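You operate a simulated robot arm through the tools that you are given. There is no shell and no other tool. Be economical: measure what you need, move in short steps, check, and stop when the job is done.

Carry out the task below with a simulated two-armed robot. There is one attempt and no reset: what you move stays moved.

TASK
Wipe up the spill on the top of the blue table with the blue towel and put it back.

The check looks at the end state, three seconds after you hand in, the way a careful person would. Anything else that was tipped, shoved, dropped, spilled or broken makes it a failure. Flat cloth is picked up by pressing the open fingertips on it (5 to 10 N) and closing them slowly along it; thin cloth reads only 2 to 8 mm in the jaws.

THE ROBOT
Two 7-joint arms with two-finger parallel grippers on one trunk, on a base that drives. Base frame: it is fixed to the floor where the robot stands at the start and does not move with it; the origin is under the middle of the robot, x ahead of it, y to its left, z up; the surface under the hand at the start is at about z = 0.74. Lengths are in m, angles in degrees, forces in N, time in s.
The left shoulder is at the start at [0.05, 0.187, 0.985], the right one opposite. With the tool pointing down near the work surface each hand reaches from about 0.1 to 0.66 m from the robot's upright axis, wherever it stands, measured 20 degrees to its own side. Payload 3.43 kg a hand.
The tool frame of a hand sits at the grasp point between the pads (the TCP): z along the fingers, y along the line on which they close. The tips reach 0.03 m beyond it. Largest opening 0.094 m; finger width 0.028, thickness 0.01; the body of the gripper, 0.05 by 0.096 m, starts 0.055 m behind the TCP.
Orientation is told as [roll, pitch, yaw] about the base's x, y, z axes, in that order, counted from this pose: with the fingers straight down and closing along the base's y, the tool's x points along the base's -x, its y along +y and its z along -z.

THE INTERFACE
- The arms move only by the tool move_arm. It takes "left_targets", "right_targets" or both (then of equal length, played together; a hand with none holds still); each is a list of rows, each a list of 6 numbers: the shift along the tool's x, y, z in m, then the turn, a rotation vector about the tool's x, y, z in degrees. In form: [[dx, dy, dz, ax, ay, az], ...]. A call has 1 to 12 rows; each row shifts and turns the commanded pose from where the row before left it, along the tool's axes as they then stand. "left_grip" and "right_grip" are, for a hand that has rows, the finger opening in m, from 0 to 0.094, set as the call begins (left out, the last holds). Each row takes 0.2 s and may step no farther than 0.05 m and 8.6 degrees from the row before; otherwise, or with a gripper value out of range, the whole call is refused. A pose out of reach is approached as far as the arm can. The call stops where the force on the tool passes 40 N (or 10 N more than at its start, if that is more) or the arm is blocked; 0.2 s more then pass. The fingers move at their own pace (about 0.153 m/s each) and stop on an object; they squeeze with about 33 N. The grip force told is the motor's: it shows also when the fingers shut on nothing. Time passes only in rows, and 0.2 s behind the last, so rows that do not move let the fingers close. The reply holds the time, the measured pose of the TCP, the force on the tool along the base axes, the opening and the grip force, in the units named above and with some noise, with the torque about the TCP (base axes, N m) and any sound that the robot's microphone picked up, and new pictures: "views" is both (left out), scene, wrist or none (wrist: the cameras of the hands that moved).
- Cameras (640 x 400 px; columns grow to the right, rows downward): "scene" is now at [0.1651, -0.0041, 1.1679]; the picture's right is [-0.09, -1.00, 0.00], its down [-0.40, 0.04, -0.91] and it looks along [0.91, -0.08, -0.41] (base axes); focal length 271 px, centre (320, 200). "left" rides on the left gripper at [0.076, -0.014, -0.103] in its tool frame; the picture's right is [0.18, 0.98, 0.00], its down [-0.75, 0.14, -0.64] and it looks along [-0.63, 0.12, 0.77] (tool axes); focal length 243 px, centre (320, 200). "right" rides on the right gripper at [0.076, 0.014, -0.102] in its tool frame; the picture's right is [-0.18, 0.98, 0.00], its down [-0.75, -0.14, -0.64] and it looks along [-0.63, -0.12, 0.77] (tool axes); focal length 243 px, centre (320, 200). There is no depth. A picture from a camera that has moved, and an enlarged one, comes with that camera's place and axes in the base frame and with its lens. The place of the scene camera against the robot may be out by one fixed shift of up to 0.025 m in any direction.
- lift_body(by): slides the trunk up (or, below 0, down) by that many m; the arms and the scene camera ride with it, the base frame stays. It gives what a move gives, with no picture.
- steer(legs): drives the robot by 1 to 6 legs, each [ahead, left, turn to the left] in m, m and degrees, along the robot's own axes; the way and the turn of a leg run together, so that a leg with both is an arc; at most 1.5 m and 180 degrees a leg. The arms and the cameras ride along, it lands a little off, and it stops where it bumps. It gives what a move gives, and a new picture of the scene camera.
- turn_head(pan, tilt): turns the head with the scene camera to pan (to the left, within 80 degrees either way) and tilt (down, from -29 to 69), counted from straight ahead of the robot. It gives what a move gives, and a new picture of the scene camera.
- enlarge(camera, box): a new picture of the part [left, top, right, bottom] of that camera's present view, enlarged. It takes no simulated time.
- sign_off(): hands the job in; it is judged then, once.

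Work in short steps. Places have to be worked out from the pictures, the camera data and where the tool is seen: move nearer, look again, correct. Check each grasp and each placing, and mend what went wrong. You have 120 turns and 260 pictures in all, those below and enlarged ones among them. Open the grippers and draw the arms clear of the work before you hand the job in, unless the task says otherwise; then end with one line.

The tools are called after "Request:" by a JSON object that holds its "name" and its "arguments". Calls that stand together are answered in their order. move_arm: Moves the arms, as the interface text tells. Its arguments: {"type":"object","properties":{"left_targets":{"type":"array"},"left_grip":{"type":"number"},"right_targets":{"type":"array"},"right_grip":{"type":"number"},"views":{"type":"string","enum":["both","scene","wrist","none"]}},"required":[]} The other tools are called the same way: lift_body (by) slides the trunk up or down; steer (legs) drives the base; turn_head (pan, tilt) turns the head that bears the scene camera; enlarge (camera, box) takes an enlarged picture of a part of a camera's view; sign_off () hands the job in.

At the start:

```text
t: 0.0
left_tcp_pos: [0.4558, 0.1691, 1.0192]
left_tcp_rot: [-0.1, 0.1, 0.1]
left_wrist_force: [0.1, 0.0, 0.1]
left_moment: [0.0, 0.02, 0.02]
left_gripper_width: 0.0943
left_grip_force: 0.0
right_tcp_pos: [0.5017, -0.2383, 0.9999]
right_tcp_rot: [-0.1, 0.0, 0.0]
right_wrist_force: [0.2, 0.5, 0.0]
right_moment: [0.0, -0.02, 0.03]
right_gripper_width: 0.094
right_grip_force: 0.0
trunk travel left (down, up): [-0.2, 0.232]
robot x, y, heading: [-0.0035, 0.0005, 0.0]
head pan, tilt: [-5.0, 24.0]
```

scene: 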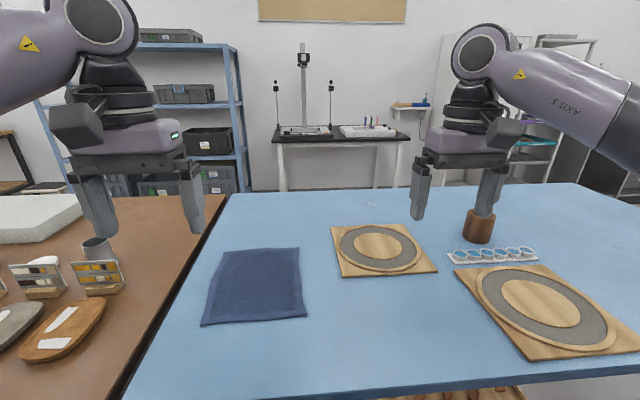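
right: 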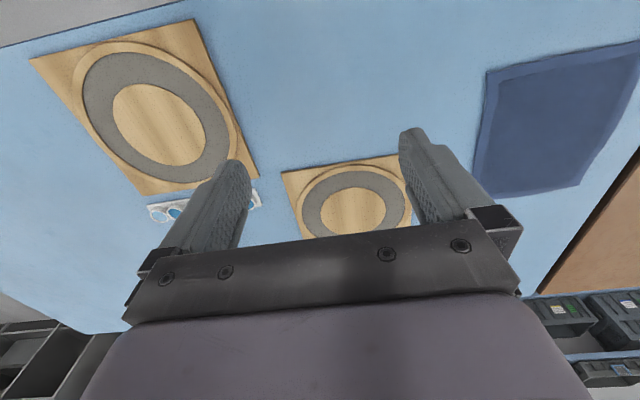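
left: 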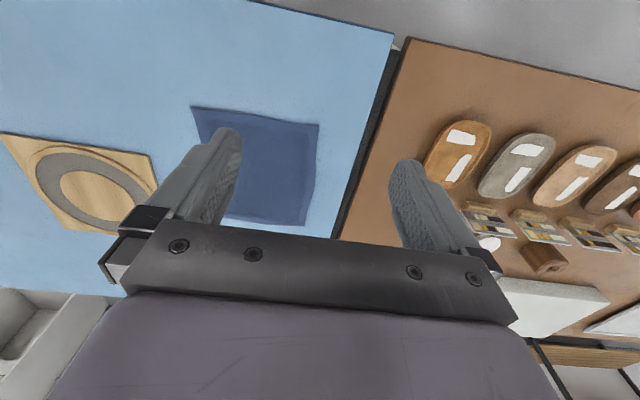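

The towel lies flat at the left of the blue table; I don't see the spill yet. I'll enlarge the views to find it.

Request:
{"name": "enlarge", "arguments": {"camera": "scene", "box": [200, 180, 420, 320]}}

Request:
{"name": "enlarge", "arguments": {"camera": "scene", "box": [400, 180, 640, 330]}}

Request:
{"name": "turn_head", "arguments": {"pan": -15, "tilt": 50}}

```text
2.86 times, centred on (310, 250) of scene
camera zoom: at [0.1651, -0.0041, 1.1679], right [-0.09, -1.0, 0.0], down [-0.4, 0.04, -0.91], along [0.91, -0.08, -0.41], focal length 775 px, centre (349, 57)
```

zoom: 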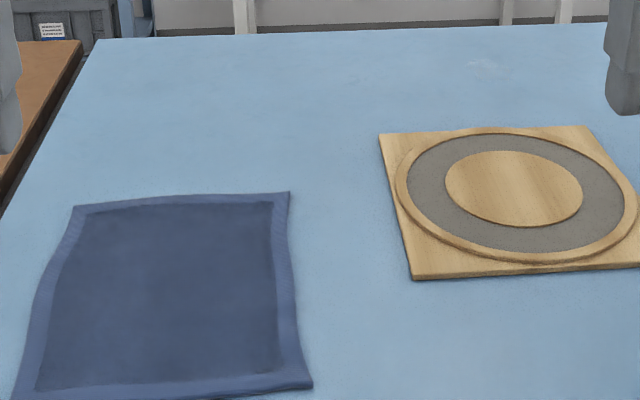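

```text
2.67 times, centred on (520, 255) of scene
camera zoom: at [0.1651, -0.0041, 1.1679], right [-0.09, -1.0, 0.0], down [-0.4, 0.04, -0.91], along [0.91, -0.08, -0.41], focal length 723 px, centre (-213, 53)
```

zoom: 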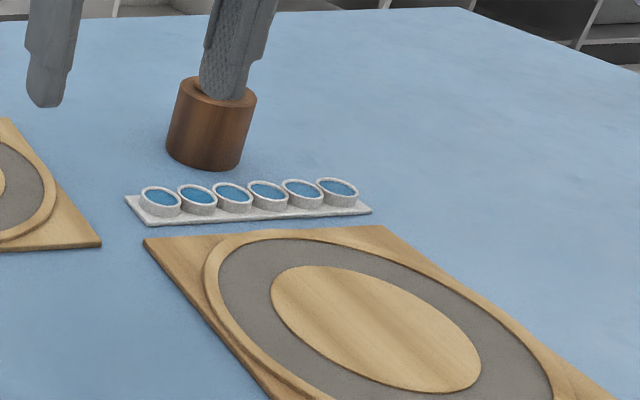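

```text
t: 0.9
left_tcp_pos: [0.4558, 0.1691, 1.0201]
left_tcp_rot: [0.1, 0.1, 0.0]
left_wrist_force: [0.9, -1.3, -0.5]
left_moment: [-0.02, -0.01, -0.05]
left_gripper_width: 0.0941
left_grip_force: 0.1
right_tcp_pos: [0.5028, -0.2385, 0.9999]
right_tcp_rot: [-0.1, 0.0, 0.0]
right_wrist_force: [0.5, -0.2, -0.3]
right_moment: [0.04, -0.01, 0.01]
right_gripper_width: 0.0939
right_grip_force: 0.0
trunk travel left (down, up): [-0.2, 0.232]
robot x, y, heading: [0.0027, 0.0024, -0.2]
head pan, tilt: [-15.0, 50.0]
camera scene: at [0.1475, -0.0159, 1.1288], right [-0.26, -0.97, 0.0], down [-0.74, 0.2, -0.64], along [0.62, -0.17, -0.77], focal length 271 px, centre (320, 200)
```

scene: 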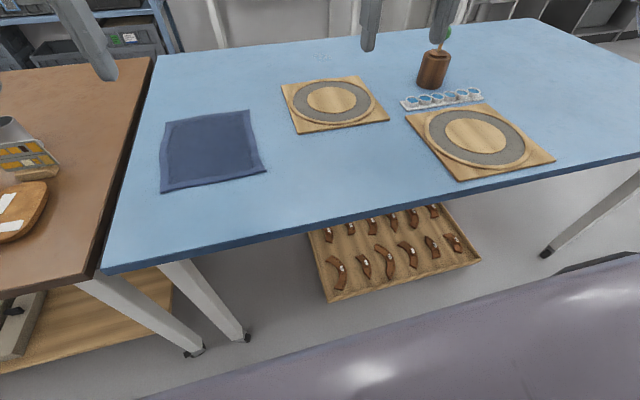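

A faint patch near the far edge, about (322,56), may be the spill. I'll enlarge it.

Request:
{"name": "enlarge", "arguments": {"camera": "scene", "box": [270, 30, 370, 92]}}

Request:
{"name": "enlarge", "arguments": {"camera": "scene", "box": [130, 40, 640, 260]}}

```text
6.40 times, centred on (320, 61) of scene
camera zoom: at [0.1475, -0.0159, 1.1288], right [-0.26, -0.97, 0.0], down [-0.74, 0.2, -0.64], along [0.62, -0.17, -0.77], focal length 1736 px, centre (320, 1090)
```

zoom: 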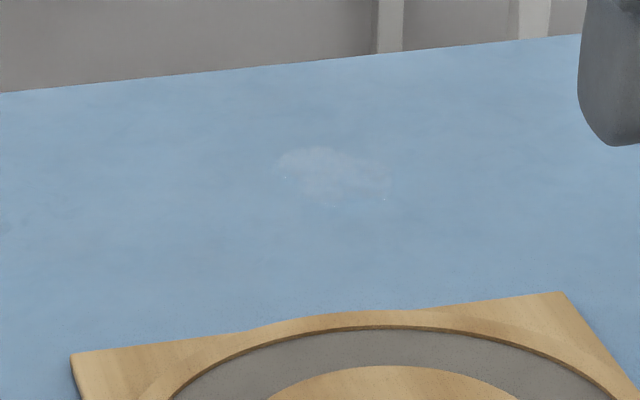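

```text
1.25 times, centred on (385, 150) of scene
camera zoom: at [0.1475, -0.0159, 1.1288], right [-0.26, -0.97, 0.0], down [-0.74, 0.2, -0.64], along [0.62, -0.17, -0.77], focal length 340 px, centre (238, 263)
```

zoom: 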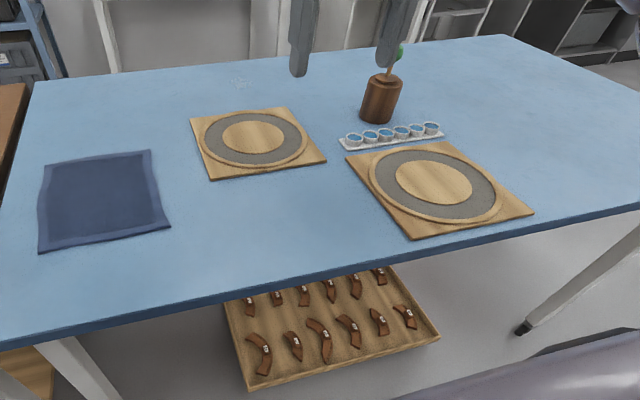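

The spill is around (1.05, -0.27), about 0.15 m from the far edge, so I need to know how the robot can get near it. I'll look down at the base and around the room.

Request:
{"name": "turn_head", "arguments": {"pan": 0, "tilt": 69}}

Request:
{"name": "turn_head", "arguments": {"pan": -60, "tilt": 25}}

Request:
{"name": "turn_head", "arguments": {"pan": -20, "tilt": 5}}

```text
t: 1.7
left_tcp_pos: [0.456, 0.1686, 1.0194]
left_tcp_rot: [0.1, 0.0, 0.1]
left_wrist_force: [-0.1, 0.1, 0.4]
left_moment: [-0.01, -0.03, -0.01]
left_gripper_width: 0.094
left_grip_force: 0.0
right_tcp_pos: [0.5012, -0.2378, 0.9992]
right_tcp_rot: [0.1, 0.0, -0.1]
right_wrist_force: [-0.3, -0.4, 0.4]
right_moment: [0.02, -0.03, 0.03]
right_gripper_width: 0.094
right_grip_force: 0.1
trunk travel left (down, up): [-0.2, 0.232]
robot x, y, heading: [-0.0006, 0.0006, -0.3]
head pan, tilt: [0.0, 68.8]
camera scene: at [0.1291, 0.004, 1.1068], right [0.0, -1.0, 0.0], down [-0.93, 0.0, -0.36], along [0.36, 0.0, -0.93], focal length 271 px, centre (320, 200)
```

scene: 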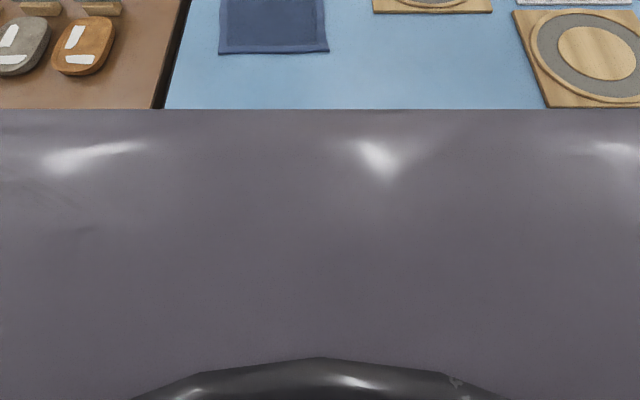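

```text
t: 3.0
left_tcp_pos: [0.4565, 0.1695, 1.0195]
left_tcp_rot: [-0.1, 0.0, 0.0]
left_wrist_force: [-0.7, -0.8, 0.0]
left_moment: [0.03, 0.0, -0.03]
left_gripper_width: 0.0942
left_grip_force: 0.1
right_tcp_pos: [0.5014, -0.2379, 0.9997]
right_tcp_rot: [0.0, 0.0, 0.0]
right_wrist_force: [0.8, -0.5, 0.5]
right_moment: [-0.01, -0.03, 0.01]
right_gripper_width: 0.094
right_grip_force: 0.0
trunk travel left (down, up): [-0.2, 0.232]
robot x, y, heading: [0.0007, 0.0015, 0.2]
head pan, tilt: [-60.0, 25.0]
camera scene: at [0.1192, -0.0757, 1.1661], right [-0.87, -0.5, 0.0], down [-0.21, 0.37, -0.91], along [0.45, -0.78, -0.42], focal length 271 px, centre (320, 200)
```

scene: 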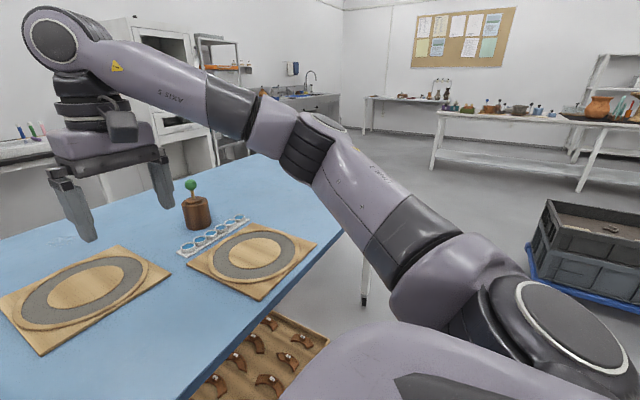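

```text
t: 4.1
left_tcp_pos: [0.4554, 0.1684, 1.0191]
left_tcp_rot: [-0.1, 0.0, 0.0]
left_wrist_force: [-1.3, 0.2, 0.1]
left_moment: [-0.01, -0.01, -0.01]
left_gripper_width: 0.0941
left_grip_force: 0.1
right_tcp_pos: [0.5019, -0.2379, 0.9993]
right_tcp_rot: [0.1, -0.1, 0.0]
right_wrist_force: [-0.7, 0.1, 0.4]
right_moment: [0.03, 0.02, 0.01]
right_gripper_width: 0.0939
right_grip_force: 0.0
trunk travel left (down, up): [-0.2, 0.232]
robot x, y, heading: [-0.0018, 0.002, -0.2]
head pan, tilt: [-20.0, 5.0]
camera scene: at [0.1594, -0.0275, 1.1986], right [-0.34, -0.94, 0.0], down [-0.08, 0.03, -1.0], along [0.94, -0.34, -0.09], focal length 271 px, centre (320, 200)
```

scene: 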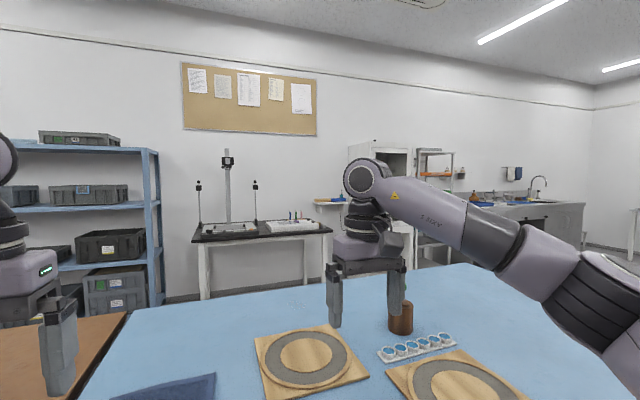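

Table spans about x 0.40–1.20, y 0.25 to -1.25. There is ample floor behind it, so the plan is: pick the towel's near corners with both hands from here, drive around to the far side to wipe, and carry it back. First I bring both hands above the near corners of the towel.

Request:
{"name": "turn_head", "arguments": {"pan": 0, "tilt": 50}}

Request:
{"name": "move_arm", "arguments": {"left_targets": [[-0.022, 0, 0.025, 0, 0, 0], [-0.022, 0, 0.025, 0, 0, 0], [-0.022, 0, 0.025, 0, 0, 0], [-0.022, 0, 0.025, 0, 0, 0], [-0.022, 0, 0.025, 0, 0, 0], [-0.022, 0, 0.025, 0, 0, 0]], "right_targets": [[-0.014, 0.042, 0.022, 0, 0, 0], [-0.014, 0.042, 0.022, 0, 0, 0], [-0.014, 0.042, 0.022, 0, 0, 0], [-0.014, 0.042, 0.022, 0, 0, 0], [-0.014, 0.042, 0.022, 0, 0, 0], [-0.014, 0.042, 0.022, 0, 0, 0]]}}

```text
t: 5.2
left_tcp_pos: [0.4561, 0.1692, 1.0186]
left_tcp_rot: [0.1, -0.1, 0.0]
left_wrist_force: [-0.3, 0.0, 0.1]
left_moment: [-0.03, 0.0, 0.01]
left_gripper_width: 0.0941
left_grip_force: 0.1
right_tcp_pos: [0.5007, -0.2387, 0.9989]
right_tcp_rot: [0.0, 0.0, 0.0]
right_wrist_force: [-0.1, 0.4, 1.1]
right_moment: [0.04, 0.01, -0.01]
right_gripper_width: 0.0938
right_grip_force: 0.0
trunk travel left (down, up): [-0.2, 0.232]
robot x, y, heading: [-0.0031, -0.0004, 0.1]
head pan, tilt: [0.0, 50.0]
camera scene: at [0.1501, 0.004, 1.1288], right [0.0, -1.0, 0.0], down [-0.77, 0.0, -0.64], along [0.64, 0.0, -0.77], focal length 271 px, centre (320, 200)
```

scene: 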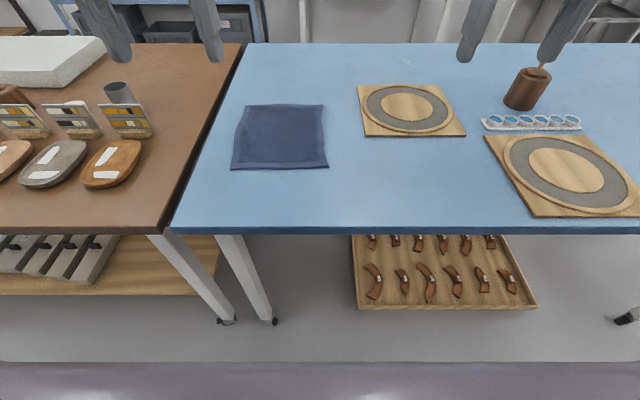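

```text
t: 6.6
left_tcp_pos: [0.5894, 0.1684, 0.8687]
left_tcp_rot: [0.1, 0.1, 0.0]
left_wrist_force: [0.3, -0.3, 1.1]
left_moment: [0.02, 0.03, 0.0]
left_gripper_width: 0.0939
left_grip_force: 0.1
right_tcp_pos: [0.5693, 0.0054, 0.8738]
right_tcp_rot: [0.0, -0.1, 0.0]
right_wrist_force: [-0.8, -0.4, -0.4]
right_moment: [0.02, 0.0, -0.01]
right_gripper_width: 0.0942
right_grip_force: 0.1
right hand out of reach, approached as far as the arm can: row 6
trunk travel left (down, up): [-0.2, 0.232]
robot x, y, heading: [0.0029, -0.002, 0.1]
head pan, tilt: [0.0, 50.0]
camera scene: at [0.1502, 0.0034, 1.1287], right [0.0, -1.0, 0.0], down [-0.77, 0.0, -0.64], along [0.64, 0.0, -0.77], focal length 271 px, centre (320, 200)
camera right: at [0.4927, 0.0205, 0.977], right [0.18, 0.98, 0.0], down [0.75, -0.14, 0.64], along [0.63, -0.12, -0.77], focal length 243 px, centre (320, 200)
camera left: at [0.5125, 0.1533, 0.9718], right [-0.18, 0.98, 0.0], down [0.75, 0.14, 0.64], along [0.63, 0.12, -0.77], focal length 243 px, centre (320, 200)
```

scene: 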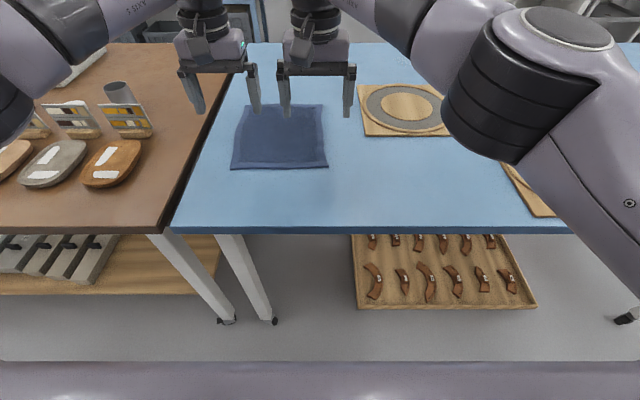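
right: 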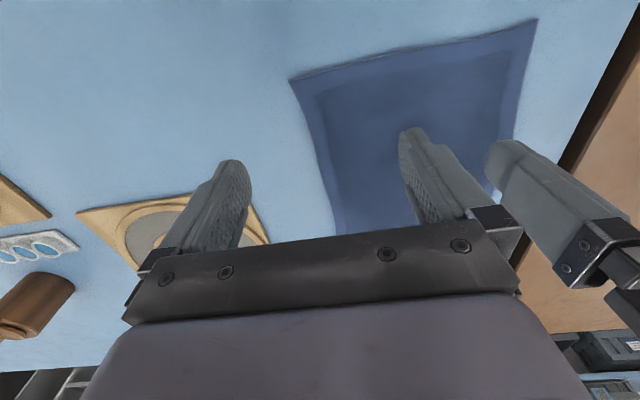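
left: 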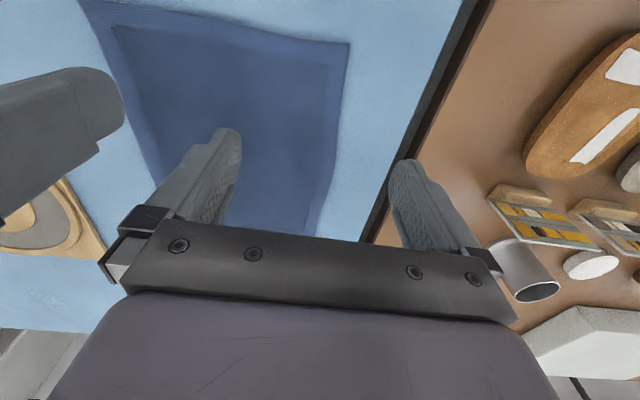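

The wrist cameras agree: the near corners are at (0.537, 0.182) and (0.546, -0.018). The right hand is at its reach limit across the midline, so I drive 0.09 m to the left.

Request:
{"name": "steer", "arguments": {"legs": [[0, 0.09, 0]]}}

```text
t: 8.1
left_tcp_pos: [0.589, 0.2592, 0.8707]
left_tcp_rot: [0.0, 0.0, 0.1]
left_wrist_force: [-0.5, -0.4, 0.5]
left_moment: [0.0, -0.01, 0.0]
left_gripper_width: 0.0944
left_grip_force: 0.1
right_tcp_pos: [0.5687, 0.0961, 0.8746]
right_tcp_rot: [-0.1, 0.0, 0.0]
right_wrist_force: [-0.1, 0.0, 1.0]
right_moment: [-0.01, -0.01, -0.02]
right_gripper_width: 0.0941
right_grip_force: 0.2
trunk travel left (down, up): [-0.2, 0.232]
robot x, y, heading: [-0.0017, 0.0904, 0.3]
head pan, tilt: [0.0, 50.0]
camera scene: at [0.1501, 0.0945, 1.1287], right [0.0, -1.0, 0.0], down [-0.77, 0.0, -0.64], along [0.64, 0.0, -0.77], focal length 271 px, centre (320, 200)
```

scene: 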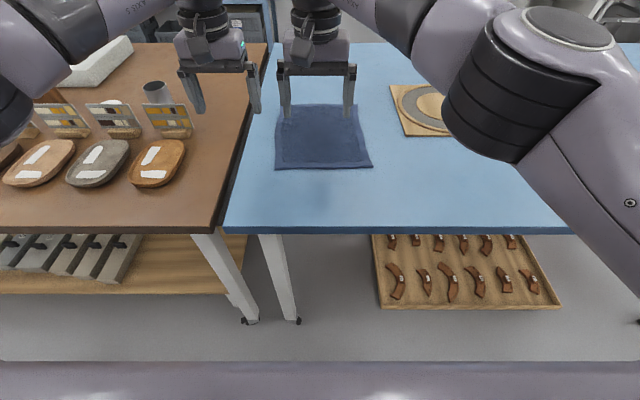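

I place both hands just above the grasp points near the corners, with the openings narrowed to 4 cm.

Request:
{"name": "move_arm", "arguments": {"left_targets": [[0.0085, -0.027, 0.018, 0, 0, 0], [0.0085, -0.027, 0.018, 0, 0, 0], [0.0085, -0.027, 0.018, 0, 0, 0], [0.0085, -0.027, 0.018, 0, 0, 0]], "right_targets": [[0.003, -0.021, 0.019, 0, 0, 0], [0.003, -0.021, 0.019, 0, 0, 0], [0.003, -0.021, 0.019, 0, 0, 0], [0.003, -0.021, 0.019, 0, 0, 0]], "left_grip": 0.04, "right_grip": 0.04}}

```text
t: 9.1
left_tcp_pos: [0.5534, 0.1507, 0.7936]
left_tcp_rot: [0.0, 0.0, 0.1]
left_wrist_force: [0.7, 0.4, -0.6]
left_moment: [0.0, 0.01, 0.05]
left_gripper_width: 0.0401
left_grip_force: 0.1
right_tcp_pos: [0.5579, 0.0109, 0.7994]
right_tcp_rot: [0.0, 0.1, 0.0]
right_wrist_force: [-0.3, 0.1, -0.3]
right_moment: [-0.02, -0.02, 0.0]
right_gripper_width: 0.0399
right_grip_force: 0.1
trunk travel left (down, up): [-0.2, 0.232]
robot x, y, heading: [0.0034, 0.0887, 0.0]
head pan, tilt: [0.0, 50.0]
camera scene: at [0.1501, 0.0943, 1.1287], right [0.0, -1.0, 0.0], down [-0.77, 0.0, -0.64], along [0.64, 0.0, -0.77], focal length 271 px, centre (320, 200)
camera right: at [0.4826, 0.026, 0.9028], right [0.18, 0.98, 0.0], down [0.75, -0.14, 0.64], along [0.63, -0.12, -0.77], focal length 243 px, centre (320, 200)
camera left: at [0.477, 0.1356, 0.8969], right [-0.19, 0.98, 0.0], down [0.75, 0.14, 0.64], along [0.63, 0.12, -0.77], focal length 243 px, centre (320, 200)
```

scene: 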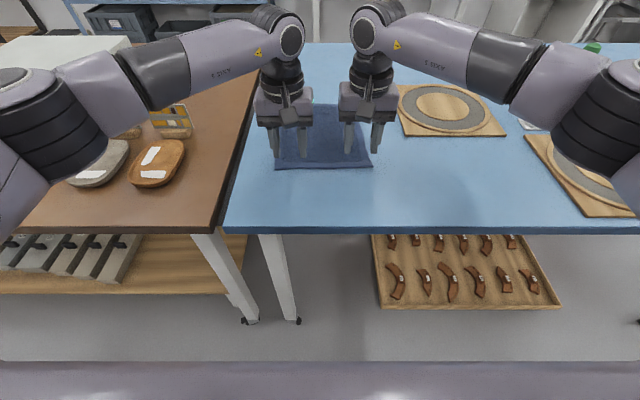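
right: 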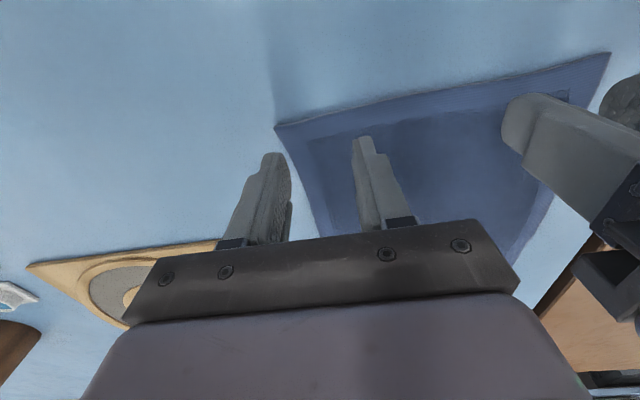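
left: 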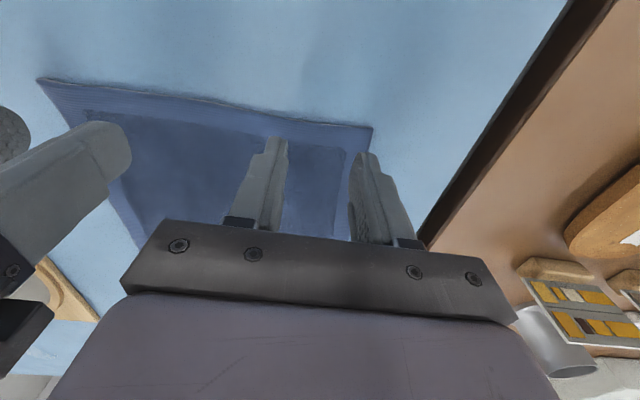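

The right hand's outer finger is right at the towel's side edge, so I shift both hands inward about 1 cm and then go down to near contact.

Request:
{"name": "move_arm", "arguments": {"left_targets": [[0, -0.008, 0, 0, 0, 0], [0, 0, 0.01, 0, 0, 0], [0, 0, 0.008, 0, 0, 0], [0, 0, 0.004, 0, 0, 0]], "right_targets": [[0, 0.012, 0, 0, 0, 0], [0, 0, 0.014, 0, 0, 0], [0, 0, 0.01, 0, 0, 0], [0, 0, 0.004, 0, 0, 0]], "views": "wrist"}}

```text
t: 10.1
left_tcp_pos: [0.5545, 0.1432, 0.7752]
left_tcp_rot: [0.0, -0.1, 0.1]
left_wrist_force: [0.0, -0.1, -0.3]
left_moment: [-0.04, 0.0, -0.02]
left_gripper_width: 0.0398
left_grip_force: 0.0
right_tcp_pos: [0.5587, 0.0242, 0.7734]
right_tcp_rot: [0.1, -0.2, 0.0]
right_wrist_force: [2.6, -0.8, 7.4]
right_moment: [-0.01, -0.03, 0.03]
right_gripper_width: 0.0399
right_grip_force: 0.0
trunk travel left (down, up): [-0.2, 0.232]
robot x, y, heading: [-0.0005, 0.0892, 0.1]
head pan, tilt: [0.0, 50.0]
camera right: at [0.482, 0.0394, 0.8759], right [0.18, 0.98, 0.0], down [0.75, -0.14, 0.64], along [0.63, -0.12, -0.76], focal length 243 px, centre (320, 200)
camera left: at [0.4774, 0.1287, 0.8789], right [-0.19, 0.98, 0.0], down [0.75, 0.14, 0.64], along [0.63, 0.12, -0.77], focal length 243 px, centre (320, 200)
```

right: 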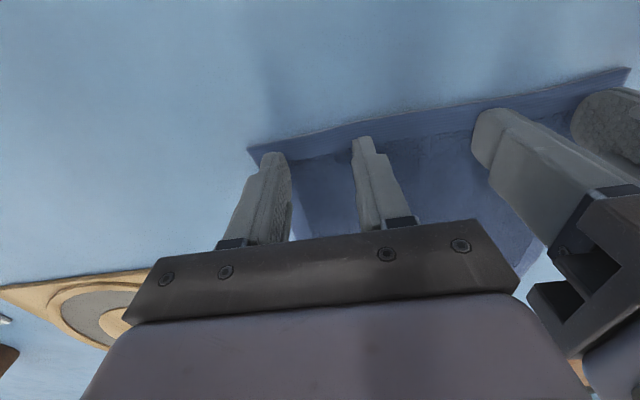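
left: 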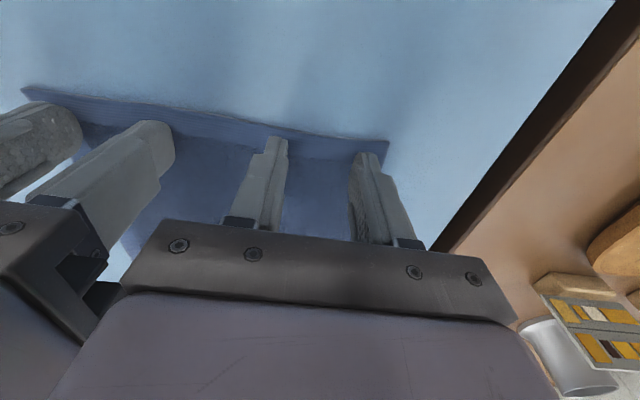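

The right tips press at 7 N; the left hand needs about 2 mm more. I lower it, then close both in steps.

Request:
{"name": "move_arm", "arguments": {"left_targets": [[0, 0, 0.0025, 0, 0, 0], [0, 0, 0, 0, 0, 0]], "right_targets": [[0, 0, 0, 0, 0, 0], [0, 0, 0, 0, 0, 0]], "views": "none"}}

```text
t: 10.7
left_tcp_pos: [0.5538, 0.1433, 0.7751]
left_tcp_rot: [0.0, -0.1, 0.2]
left_wrist_force: [0.9, 0.0, 2.9]
left_moment: [0.03, -0.03, 0.04]
left_gripper_width: 0.0398
left_grip_force: 0.1
right_tcp_pos: [0.5582, 0.0239, 0.773]
right_tcp_rot: [0.1, 0.0, 0.0]
right_wrist_force: [2.8, 0.0, 11.0]
right_moment: [0.0, -0.07, 0.01]
right_gripper_width: 0.04
right_grip_force: 0.2
trunk travel left (down, up): [-0.2, 0.232]
robot x, y, heading: [0.0012, 0.0922, 0.2]
head pan, tilt: [0.0, 50.0]
```

The left is at 3 N and the right at 11 N. I balance them and start closing.

Request:
{"name": "move_arm", "arguments": {"left_targets": [[0, 0, 0.0015, 0, 0, 0], [0, 0, 0, 0, 0, 0]], "right_targets": [[0, 0, -0.0003, 0, 0, 0], [0, 0, 0, 0, 0, 0]], "left_grip": 0.032, "right_grip": 0.032, "views": "none"}}

Request:
{"name": "move_arm", "arguments": {"left_targets": [[0, 0, 0, 0, 0, 0], [0, 0, 0, 0, 0, 0]], "right_targets": [[0, 0, 0, 0, 0, 0], [0, 0, 0, 0, 0, 0]], "left_grip": 0.022, "right_grip": 0.022, "views": "wrist"}}

```text
t: 11.3
left_tcp_pos: [0.553, 0.1435, 0.7727]
left_tcp_rot: [0.1, -0.1, 0.1]
left_wrist_force: [0.0, -0.3, 11.3]
left_moment: [0.08, 0.01, 0.01]
left_gripper_width: 0.0304
left_grip_force: 0.1
right_tcp_pos: [0.5567, 0.025, 0.7728]
right_tcp_rot: [0.0, -0.1, 0.1]
right_wrist_force: [1.6, -0.3, 8.4]
right_moment: [-0.02, -0.04, 0.01]
right_gripper_width: 0.0315
right_grip_force: 0.1
trunk travel left (down, up): [-0.2, 0.232]
robot x, y, heading: [-0.0009, 0.0906, 0.0]
head pan, tilt: [0.0, 50.0]
```

```text
t: 11.9
left_tcp_pos: [0.5536, 0.1408, 0.7736]
left_tcp_rot: [-0.1, -0.3, 0.1]
left_wrist_force: [1.5, -2.7, 13.4]
left_moment: [-0.05, -0.06, 0.02]
left_gripper_width: 0.0214
left_grip_force: 0.0
right_tcp_pos: [0.5573, 0.025, 0.7731]
right_tcp_rot: [0.0, 0.0, 0.1]
right_wrist_force: [0.0, 1.3, 8.4]
right_moment: [0.06, 0.05, 0.04]
right_gripper_width: 0.022
right_grip_force: 0.0
trunk travel left (down, up): [-0.2, 0.232]
robot x, y, heading: [0.0036, 0.0885, -0.1]
head pan, tilt: [0.0, 50.0]
camera right: at [0.4802, 0.0401, 0.876], right [0.18, 0.98, 0.0], down [0.75, -0.14, 0.64], along [0.63, -0.12, -0.77], focal length 243 px, centre (320, 200)
camera left: at [0.476, 0.1282, 0.8758], right [-0.19, 0.98, 0.0], down [0.75, 0.14, 0.64], along [0.63, 0.12, -0.76], focal length 243 px, centre (320, 200)
```

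right: 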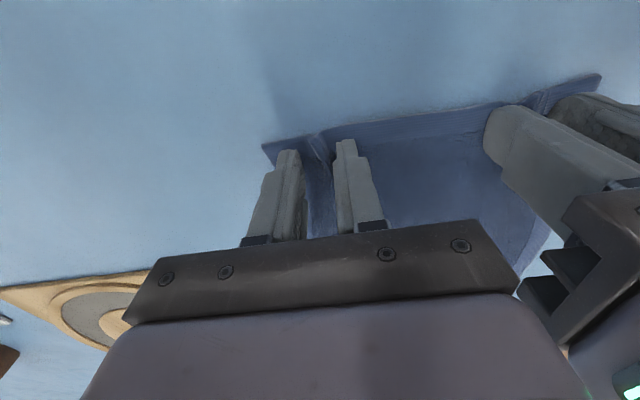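
left: 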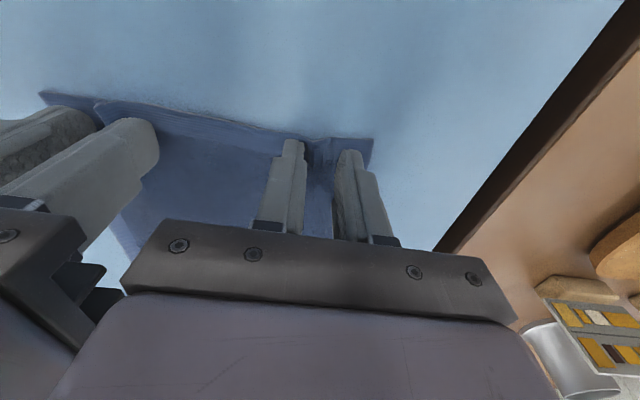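

Folds are rising between the fingers of both hands. I keep closing.

Request:
{"name": "move_arm", "arguments": {"left_targets": [[0, 0, 0, 0, 0, 0], [0, 0, 0, 0, 0, 0]], "right_targets": [[0, 0, 0, 0, 0, 0], [0, 0, 0, 0, 0, 0]], "left_grip": 0.012, "right_grip": 0.012, "views": "none"}}

Request:
{"name": "move_arm", "arguments": {"left_targets": [[0, 0, 0, 0, 0, 0], [0, 0, 0, 0, 0, 0], [0, 0, 0, 0, 0, 0]], "right_targets": [[0, 0, 0, 0, 0, 0], [0, 0, 0, 0, 0, 0], [0, 0, 0, 0, 0, 0]], "left_grip": 0, "right_grip": 0, "views": "wrist"}}

```text
t: 12.5
left_tcp_pos: [0.5533, 0.1425, 0.7734]
left_tcp_rot: [-0.1, -0.2, 0.0]
left_wrist_force: [1.0, -2.7, 15.6]
left_moment: [-0.08, -0.07, -0.03]
left_gripper_width: 0.0132
left_grip_force: 0.8
right_tcp_pos: [0.5556, 0.0259, 0.7723]
right_tcp_rot: [0.0, -0.1, 0.0]
right_wrist_force: [-0.1, 2.1, 6.3]
right_moment: [0.09, -0.02, 0.01]
right_gripper_width: 0.0125
right_grip_force: 0.5
trunk travel left (down, up): [-0.2, 0.232]
robot x, y, heading: [0.0009, 0.0911, -0.0]
head pan, tilt: [0.0, 50.0]
```

```text
t: 13.3
left_tcp_pos: [0.5524, 0.1425, 0.7734]
left_tcp_rot: [-0.1, -0.2, 0.1]
left_wrist_force: [-0.8, -3.9, 19.4]
left_moment: [-0.09, 0.04, 0.01]
left_gripper_width: 0.0036
left_grip_force: 32.8
right_tcp_pos: [0.557, 0.0252, 0.7736]
right_tcp_rot: [0.1, -0.1, 0.1]
right_wrist_force: [-0.8, 8.5, 3.7]
right_moment: [0.24, 0.02, 0.0]
right_gripper_width: 0.0036
right_grip_force: 32.7
trunk travel left (down, up): [-0.2, 0.232]
robot x, y, heading: [0.0044, 0.0907, -0.2]
head pan, tilt: [0.0, 50.0]
camera right: at [0.4799, 0.0408, 0.8762], right [0.18, 0.98, 0.0], down [0.75, -0.14, 0.64], along [0.63, -0.12, -0.77], focal length 243 px, centre (320, 200)
camera left: at [0.4758, 0.1287, 0.876], right [-0.19, 0.98, 0.0], down [0.75, 0.14, 0.64], along [0.63, 0.12, -0.76], focal length 243 px, centre (320, 200)
```

right: 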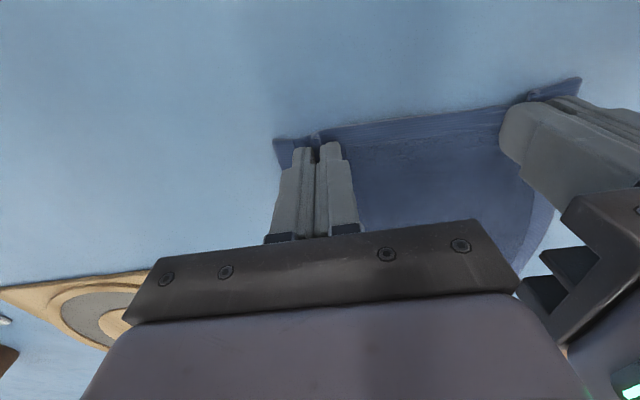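
left: 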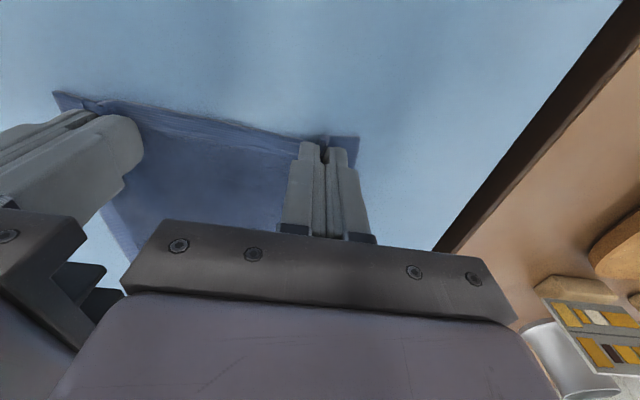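

Both hands read 3.6 mm, so cloth is in the jaws. I lift about 0.3 m, slightly forward.

Request:
{"name": "move_arm", "arguments": {"left_targets": [[0, 0, -0.02, 0, 0, 0], [0, 0, -0.03, 0, 0, 0], [-0.01, 0, -0.035, 0, 0, 0], [-0.01, 0, -0.035, 0, 0, 0], [-0.01, 0, -0.035, 0, 0, 0], [-0.01, 0, -0.035, 0, 0, 0], [0, 0, -0.035, 0, 0, 0], [0, 0, -0.035, 0, 0, 0], [0, 0, -0.035, 0, 0, 0]], "right_targets": [[0, 0, -0.02, 0, 0, 0], [0, 0, -0.03, 0, 0, 0], [-0.01, 0, -0.035, 0, 0, 0], [-0.01, 0, -0.035, 0, 0, 0], [-0.01, 0, -0.035, 0, 0, 0], [-0.01, 0, -0.035, 0, 0, 0], [0, 0, -0.035, 0, 0, 0], [0, 0, -0.035, 0, 0, 0], [0, 0, -0.035, 0, 0, 0]]}}

```text
t: 15.2
left_tcp_pos: [0.5484, 0.1495, 1.037]
left_tcp_rot: [-1.0, -0.2, -1.2]
left_wrist_force: [1.9, -14.8, -0.3]
left_moment: [-0.51, -0.06, 0.13]
left_gripper_width: 0.0023
left_grip_force: 32.8
left hand out of reach, approached as far as the arm can: row 6, 7, 8, 9
right_tcp_pos: [0.5556, 0.0211, 1.035]
right_tcp_rot: [0.8, 0.1, 1.5]
right_wrist_force: [-1.9, 15.1, 0.5]
right_moment: [0.47, 0.08, -0.03]
right_gripper_width: 0.0034
right_grip_force: 33.3
right hand out of reach, approached as far as the arm can: row 6, 7, 8, 9
trunk travel left (down, up): [-0.2, 0.232]
robot x, y, heading: [0.0006, 0.0906, -0.1]
head pan, tilt: [0.0, 50.0]
stopped in row 9 (left hand): the force on the tool passed its limit at 43 N (the readings are from after the stop); the commanded pose is now the measured one
camera scene: at [0.1504, 0.0946, 1.1286], right [0.0, -1.0, 0.0], down [-0.77, 0.0, -0.64], along [0.64, 0.0, -0.77], focal length 271 px, centre (320, 200)
camera right: at [0.4783, 0.0327, 1.1377], right [0.16, 0.99, 0.01], down [0.76, -0.13, 0.64], along [0.63, -0.09, -0.77], focal length 243 px, centre (320, 200)
camera left: at [0.4709, 0.139, 1.1415], right [-0.16, 0.99, -0.02], down [0.76, 0.14, 0.64], along [0.64, 0.09, -0.77], focal length 243 px, centre (320, 200)
```

scene: 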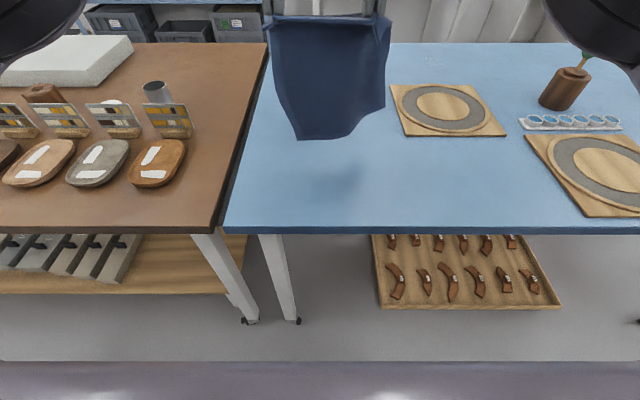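
right: 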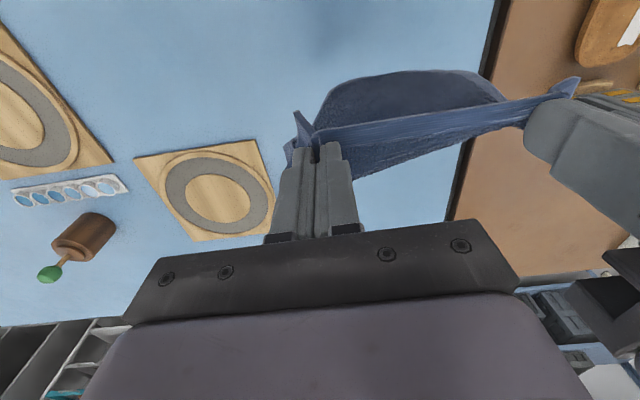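
left: 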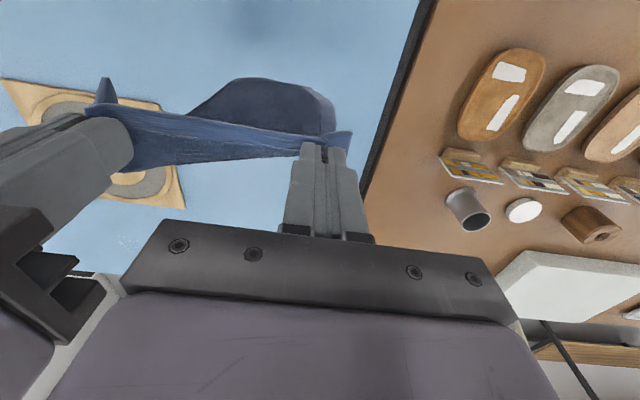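

The towel is up between both hands, with about 15 N of tension across it. I ease the hands together and draw them back toward the robot, then raise the trunk for clearance.

Request:
{"name": "move_arm", "arguments": {"left_targets": [[0.01, -0.006, 0, 0, 0, 1.0], [0.02, -0.001, 0, 0, 0, 0], [0.03, 0, 0, 0, 0, 0], [0.03, 0, -0.01, 0, 0, 0], [0.03, 0, -0.01, 0, 0, 0], [0.03, 0, -0.01, 0, 0, 0]], "right_targets": [[0.01, 0.006, 0, 0, 0, -1.0], [0.02, 0.001, 0, 0, 0, 0], [0.03, 0, 0, 0, 0, 0], [0.03, 0, -0.01, 0, 0, 0], [0.03, 0, -0.01, 0, 0, 0], [0.03, 0, -0.01, 0, 0, 0]], "views": "none"}}

Request:
{"name": "lift_body", "arguments": {"by": 0.08}}

Request:
{"name": "turn_head", "arguments": {"pan": -70, "tilt": 35}}

```text
t: 16.6
left_tcp_pos: [0.3987, 0.1502, 1.0693]
left_tcp_rot: [-1.0, -0.3, -1.8]
left_wrist_force: [2.1, -19.5, -0.7]
left_moment: [-0.6, -0.11, 0.16]
left_gripper_width: 0.0021
left_grip_force: 32.8
right_tcp_pos: [0.406, 0.0208, 1.0667]
right_tcp_rot: [0.8, 0.1, 2.1]
right_wrist_force: [-2.6, 21.4, 0.5]
right_moment: [0.61, 0.05, -0.11]
right_gripper_width: 0.0041
right_grip_force: 33.1
trunk travel left (down, up): [-0.2, 0.232]
robot x, y, heading: [0.0036, 0.0883, 0.1]
head pan, tilt: [0.0, 50.0]
```

```text
t: 17.8
left_tcp_pos: [0.4001, 0.1521, 1.1492]
left_tcp_rot: [-1.0, -0.2, -1.7]
left_wrist_force: [2.9, -21.8, -0.4]
left_moment: [-0.65, -0.04, 0.17]
left_gripper_width: 0.0025
left_grip_force: 32.8
right_tcp_pos: [0.4073, 0.021, 1.1462]
right_tcp_rot: [1.0, 0.0, 2.0]
right_wrist_force: [-2.1, 20.1, 0.8]
right_moment: [0.65, 0.08, -0.12]
right_gripper_width: 0.0038
right_grip_force: 33.6
trunk travel left (down, up): [-0.28, 0.152]
robot x, y, heading: [-0.0024, 0.0929, 0.0]
head pan, tilt: [0.0, 50.0]
```

```text
t: 19.2
left_tcp_pos: [0.3991, 0.1522, 1.1487]
left_tcp_rot: [-1.0, -0.3, -1.8]
left_wrist_force: [2.5, -21.3, 0.2]
left_moment: [-0.63, -0.06, 0.18]
left_gripper_width: 0.0023
left_grip_force: 33.1
right_tcp_pos: [0.4066, 0.0211, 1.1485]
right_tcp_rot: [0.9, -0.1, 2.1]
right_wrist_force: [-2.4, 20.2, 0.6]
right_moment: [0.65, 0.03, -0.14]
right_gripper_width: 0.0038
right_grip_force: 33.1
trunk travel left (down, up): [-0.28, 0.152]
robot x, y, heading: [-0.0009, 0.0894, -0.1]
head pan, tilt: [-70.0, 35.0]
camera scene: at [0.1034, 0.0116, 1.2304], right [-0.94, -0.34, 0.0], down [-0.2, 0.54, -0.82], along [0.28, -0.77, -0.57], focal length 271 px, centre (320, 200)
```

scene: 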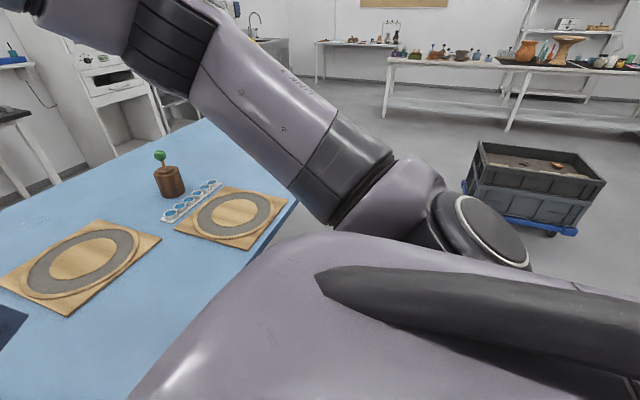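

The tension rose to about 20 N instead of easing. I move each hand a further 1 cm inward and look at the result.

Request:
{"name": "move_arm", "arguments": {"left_targets": [[0, -0.005, 0, 0, 0, -1.5], [0, -0.005, 0, 0, 0, 0], [0, 0, 0, 0, 0, 0]], "right_targets": [[0, 0.005, 0, 0, 0, 1.5], [0, 0.005, 0, 0, 0, 0], [0, 0, 0, 0, 0, 0]], "views": "wrist"}}

```text
t: 20.0
left_tcp_pos: [0.399, 0.1424, 1.1495]
left_tcp_rot: [-0.8, -0.3, -0.3]
left_wrist_force: [-0.4, -0.2, 0.7]
left_moment: [0.01, 0.03, 0.01]
left_gripper_width: 0.0022
left_grip_force: 32.8
right_tcp_pos: [0.4064, 0.0294, 1.1483]
right_tcp_rot: [0.6, 0.1, 0.4]
right_wrist_force: [-1.1, 0.4, 0.5]
right_moment: [0.0, 0.02, -0.03]
right_gripper_width: 0.0038
right_grip_force: 33.0
trunk travel left (down, up): [-0.28, 0.152]
robot x, y, heading: [-0.0012, 0.0893, 0.3]
head pan, tilt: [-70.0, 35.0]
camera right: at [0.3306, 0.0424, 1.2505], right [0.18, 0.98, 0.01], down [0.76, -0.14, 0.64], along [0.63, -0.11, -0.77], focal length 243 px, centre (320, 200)
camera left: at [0.322, 0.1299, 1.2527], right [-0.18, 0.98, -0.01], down [0.75, 0.15, 0.64], along [0.63, 0.11, -0.77], focal length 243 px, centre (320, 200)
```

right: 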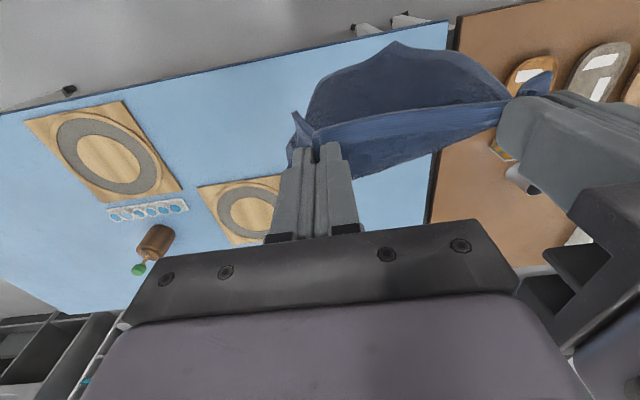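
left: 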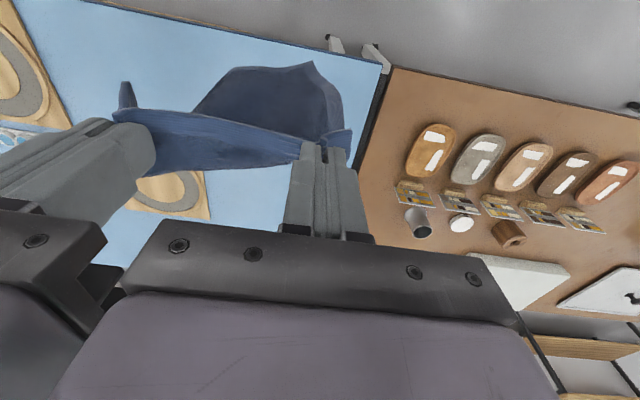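

The tension is gone and both grips hold. I slide right along the front of the table to around y = -1.7, ready to go round its right end.

Request:
{"name": "steer", "arguments": {"legs": [[-0.03, -1.0, 0], [0, -0.8, 0]]}}

Request:
{"name": "turn_head", "arguments": {"pan": 0, "tilt": 30}}

Request:
{"name": "turn_head", "arguments": {"pan": 45, "tilt": 30}}

```text
t: 34.1
left_tcp_pos: [0.3512, -1.4767, 1.1507]
left_tcp_rot: [-0.7, -0.2, -1.6]
left_wrist_force: [0.7, 0.5, 0.1]
left_moment: [0.0, -0.02, -0.01]
left_gripper_width: 0.002
left_grip_force: 33.1
right_tcp_pos: [0.3579, -1.5903, 1.1485]
right_tcp_rot: [0.7, -0.1, -0.6]
right_wrist_force: [-0.5, -0.5, 0.6]
right_moment: [-0.07, 0.01, -0.01]
right_gripper_width: 0.0035
right_grip_force: 33.3
trunk travel left (down, up): [-0.28, 0.152]
robot x, y, heading: [-0.0511, -1.5186, -1.1]
head pan, tilt: [-70.0, 35.0]
stopped in leg 2: the robot was blocked; the commanded pose is now the measured one
camera scene: at [0.0533, -1.6004, 1.2305], right [-0.95, -0.33, 0.0], down [-0.19, 0.54, -0.82], along [0.27, -0.77, -0.57], focal length 271 px, centre (320, 200)
```

scene: 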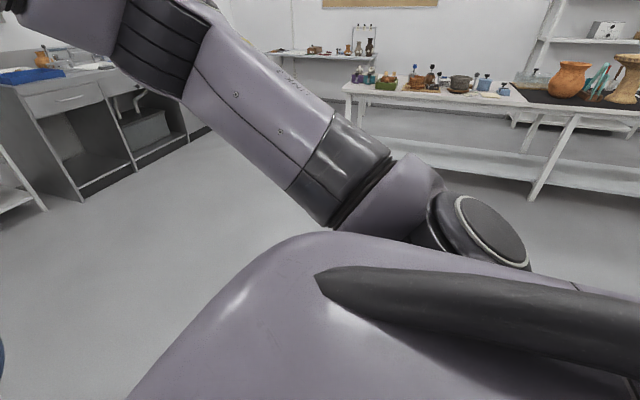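

```text
t: 35.5
left_tcp_pos: [0.3516, -1.4761, 1.1502]
left_tcp_rot: [-0.7, -0.2, -1.6]
left_wrist_force: [-0.4, 0.6, 0.2]
left_moment: [0.02, 0.03, -0.03]
left_gripper_width: 0.0023
left_grip_force: 32.8
right_tcp_pos: [0.3576, -1.59, 1.1483]
right_tcp_rot: [0.7, 0.0, -0.6]
right_wrist_force: [0.4, 0.3, 0.1]
right_moment: [-0.04, -0.01, 0.06]
right_gripper_width: 0.0038
right_grip_force: 32.8
trunk travel left (down, up): [-0.28, 0.152]
robot x, y, heading: [-0.0497, -1.5182, -1.2]
head pan, tilt: [0.0, 30.0]
camera scene: at [0.1151, -1.5192, 1.2382], right [-0.02, -1.0, 0.0], down [-0.5, 0.01, -0.87], along [0.87, -0.02, -0.5], focal length 271 px, centre (320, 200)
```

scene: 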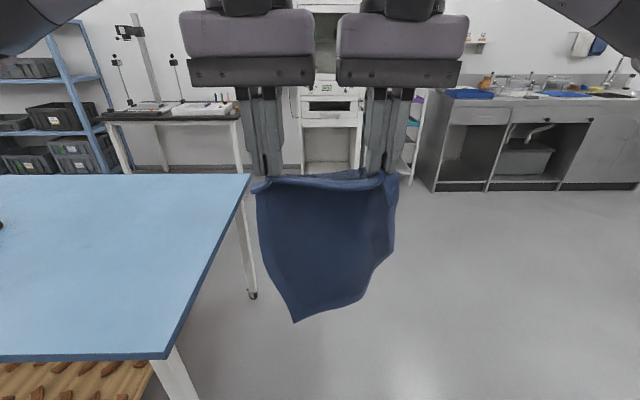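

```text
t: 36.6
left_tcp_pos: [0.3517, -1.4771, 1.1507]
left_tcp_rot: [-0.7, -0.2, -1.4]
left_wrist_force: [0.1, -0.5, -0.2]
left_moment: [0.0, 0.02, 0.0]
left_gripper_width: 0.0024
left_grip_force: 32.9
right_tcp_pos: [0.3574, -1.5889, 1.1478]
right_tcp_rot: [0.6, 0.0, -0.5]
right_wrist_force: [-0.2, -0.2, -0.2]
right_moment: [-0.02, -0.03, 0.0]
right_gripper_width: 0.0039
right_grip_force: 33.1
trunk travel left (down, up): [-0.28, 0.152]
robot x, y, heading: [-0.0522, -1.5202, -0.9]
head pan, tilt: [45.0, 30.0]
camera scene: at [0.0897, -1.4548, 1.2382], right [0.69, -0.72, 0.0], down [-0.36, -0.35, -0.87], along [0.62, 0.6, -0.5], focal length 271 px, centre (320, 200)
```

scene: 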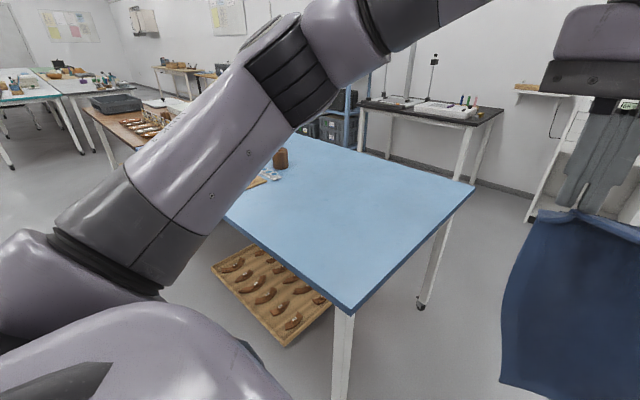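

The base was blocked on its right, most likely by the wheeled crate. I back off a few centimetres and look at it.

Request:
{"name": "steer", "arguments": {"legs": [[0.02, 0.06, 0]]}}

Request:
{"name": "turn_head", "arguments": {"pan": -80, "tilt": 60}}

```text
t: 37.8
left_tcp_pos: [0.3722, -1.4188, 1.1503]
left_tcp_rot: [-0.7, -0.1, -1.5]
left_wrist_force: [0.1, 0.5, 0.4]
left_moment: [-0.01, 0.01, -0.04]
left_gripper_width: 0.0022
left_grip_force: 33.1
right_tcp_pos: [0.3771, -1.5317, 1.1489]
right_tcp_rot: [0.7, 0.0, -0.7]
right_wrist_force: [0.5, 0.6, 0.1]
right_moment: [-0.06, 0.01, 0.01]
right_gripper_width: 0.0037
right_grip_force: 33.1
trunk travel left (down, up): [-0.28, 0.152]
robot x, y, heading: [-0.031, -1.4591, -0.9]
head pan, tilt: [45.0, 30.0]
camera scene: at [0.1108, -1.3969, 1.2382], right [0.69, -0.72, 0.0], down [-0.36, -0.35, -0.87], along [0.62, 0.6, -0.5], focal length 271 px, centre (320, 200)
```

scene: 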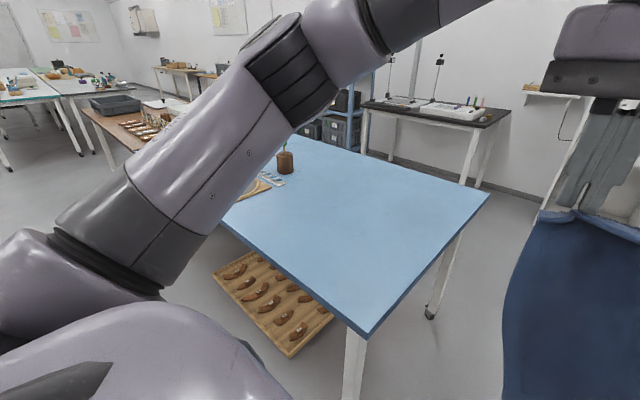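

```text
t: 39.9
left_tcp_pos: [0.3728, -1.4192, 1.1496]
left_tcp_rot: [-0.7, -0.2, -1.5]
left_wrist_force: [0.4, 0.2, -0.6]
left_moment: [-0.04, -0.01, 0.01]
left_gripper_width: 0.0022
left_grip_force: 33.0
right_tcp_pos: [0.3764, -1.5315, 1.148]
right_tcp_rot: [0.7, 0.0, -0.6]
right_wrist_force: [-0.1, -0.1, 0.3]
right_moment: [-0.01, 0.0, 0.01]
right_gripper_width: 0.0037
right_grip_force: 33.0
trunk travel left (down, up): [-0.28, 0.152]
robot x, y, heading: [-0.0329, -1.4659, -1.2]
head pan, tilt: [-80.0, 60.0]
camera scene: at [0.0561, -1.526, 1.1961], right [-0.99, -0.16, 0.0], down [-0.14, 0.86, -0.5], along [0.08, -0.49, -0.87], focal length 271 px, centre (320, 200)
```

scene: 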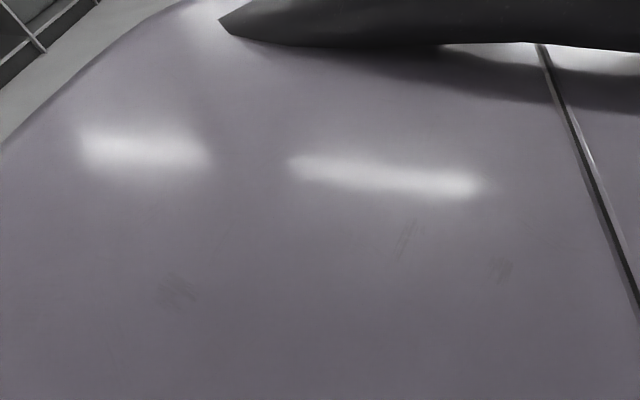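

The body hides the view at this tilt, so I look further out.

Request:
{"name": "turn_head", "arguments": {"pan": -80, "tilt": 25}}

```text
t: 40.9
left_tcp_pos: [0.3715, -1.42, 1.1507]
left_tcp_rot: [-0.6, -0.2, -1.5]
left_wrist_force: [0.2, 0.6, -0.6]
left_moment: [0.0, 0.01, -0.05]
left_gripper_width: 0.0024
left_grip_force: 33.2
right_tcp_pos: [0.3779, -1.5322, 1.1484]
right_tcp_rot: [0.7, 0.1, -0.6]
right_wrist_force: [0.4, 0.9, -0.5]
right_moment: [-0.03, -0.03, 0.04]
right_gripper_width: 0.0038
right_grip_force: 33.1
trunk travel left (down, up): [-0.28, 0.152]
robot x, y, heading: [-0.0286, -1.4676, -1.0]
head pan, tilt: [-80.0, 25.0]
camera scene: at [0.0601, -1.5511, 1.2461], right [-0.99, -0.16, 0.0], down [-0.07, 0.42, -0.91], along [0.14, -0.89, -0.42], focal length 271 px, centre (320, 200)
```

scene: 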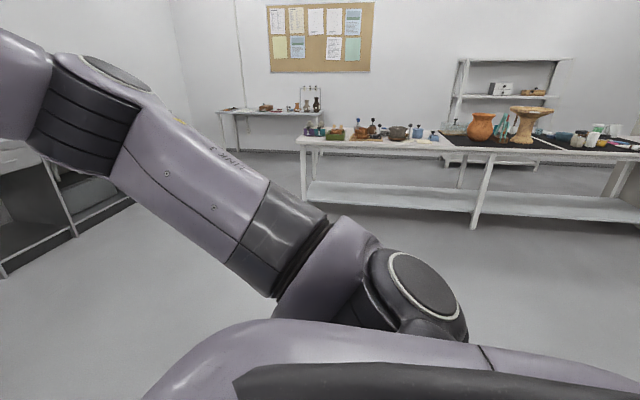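

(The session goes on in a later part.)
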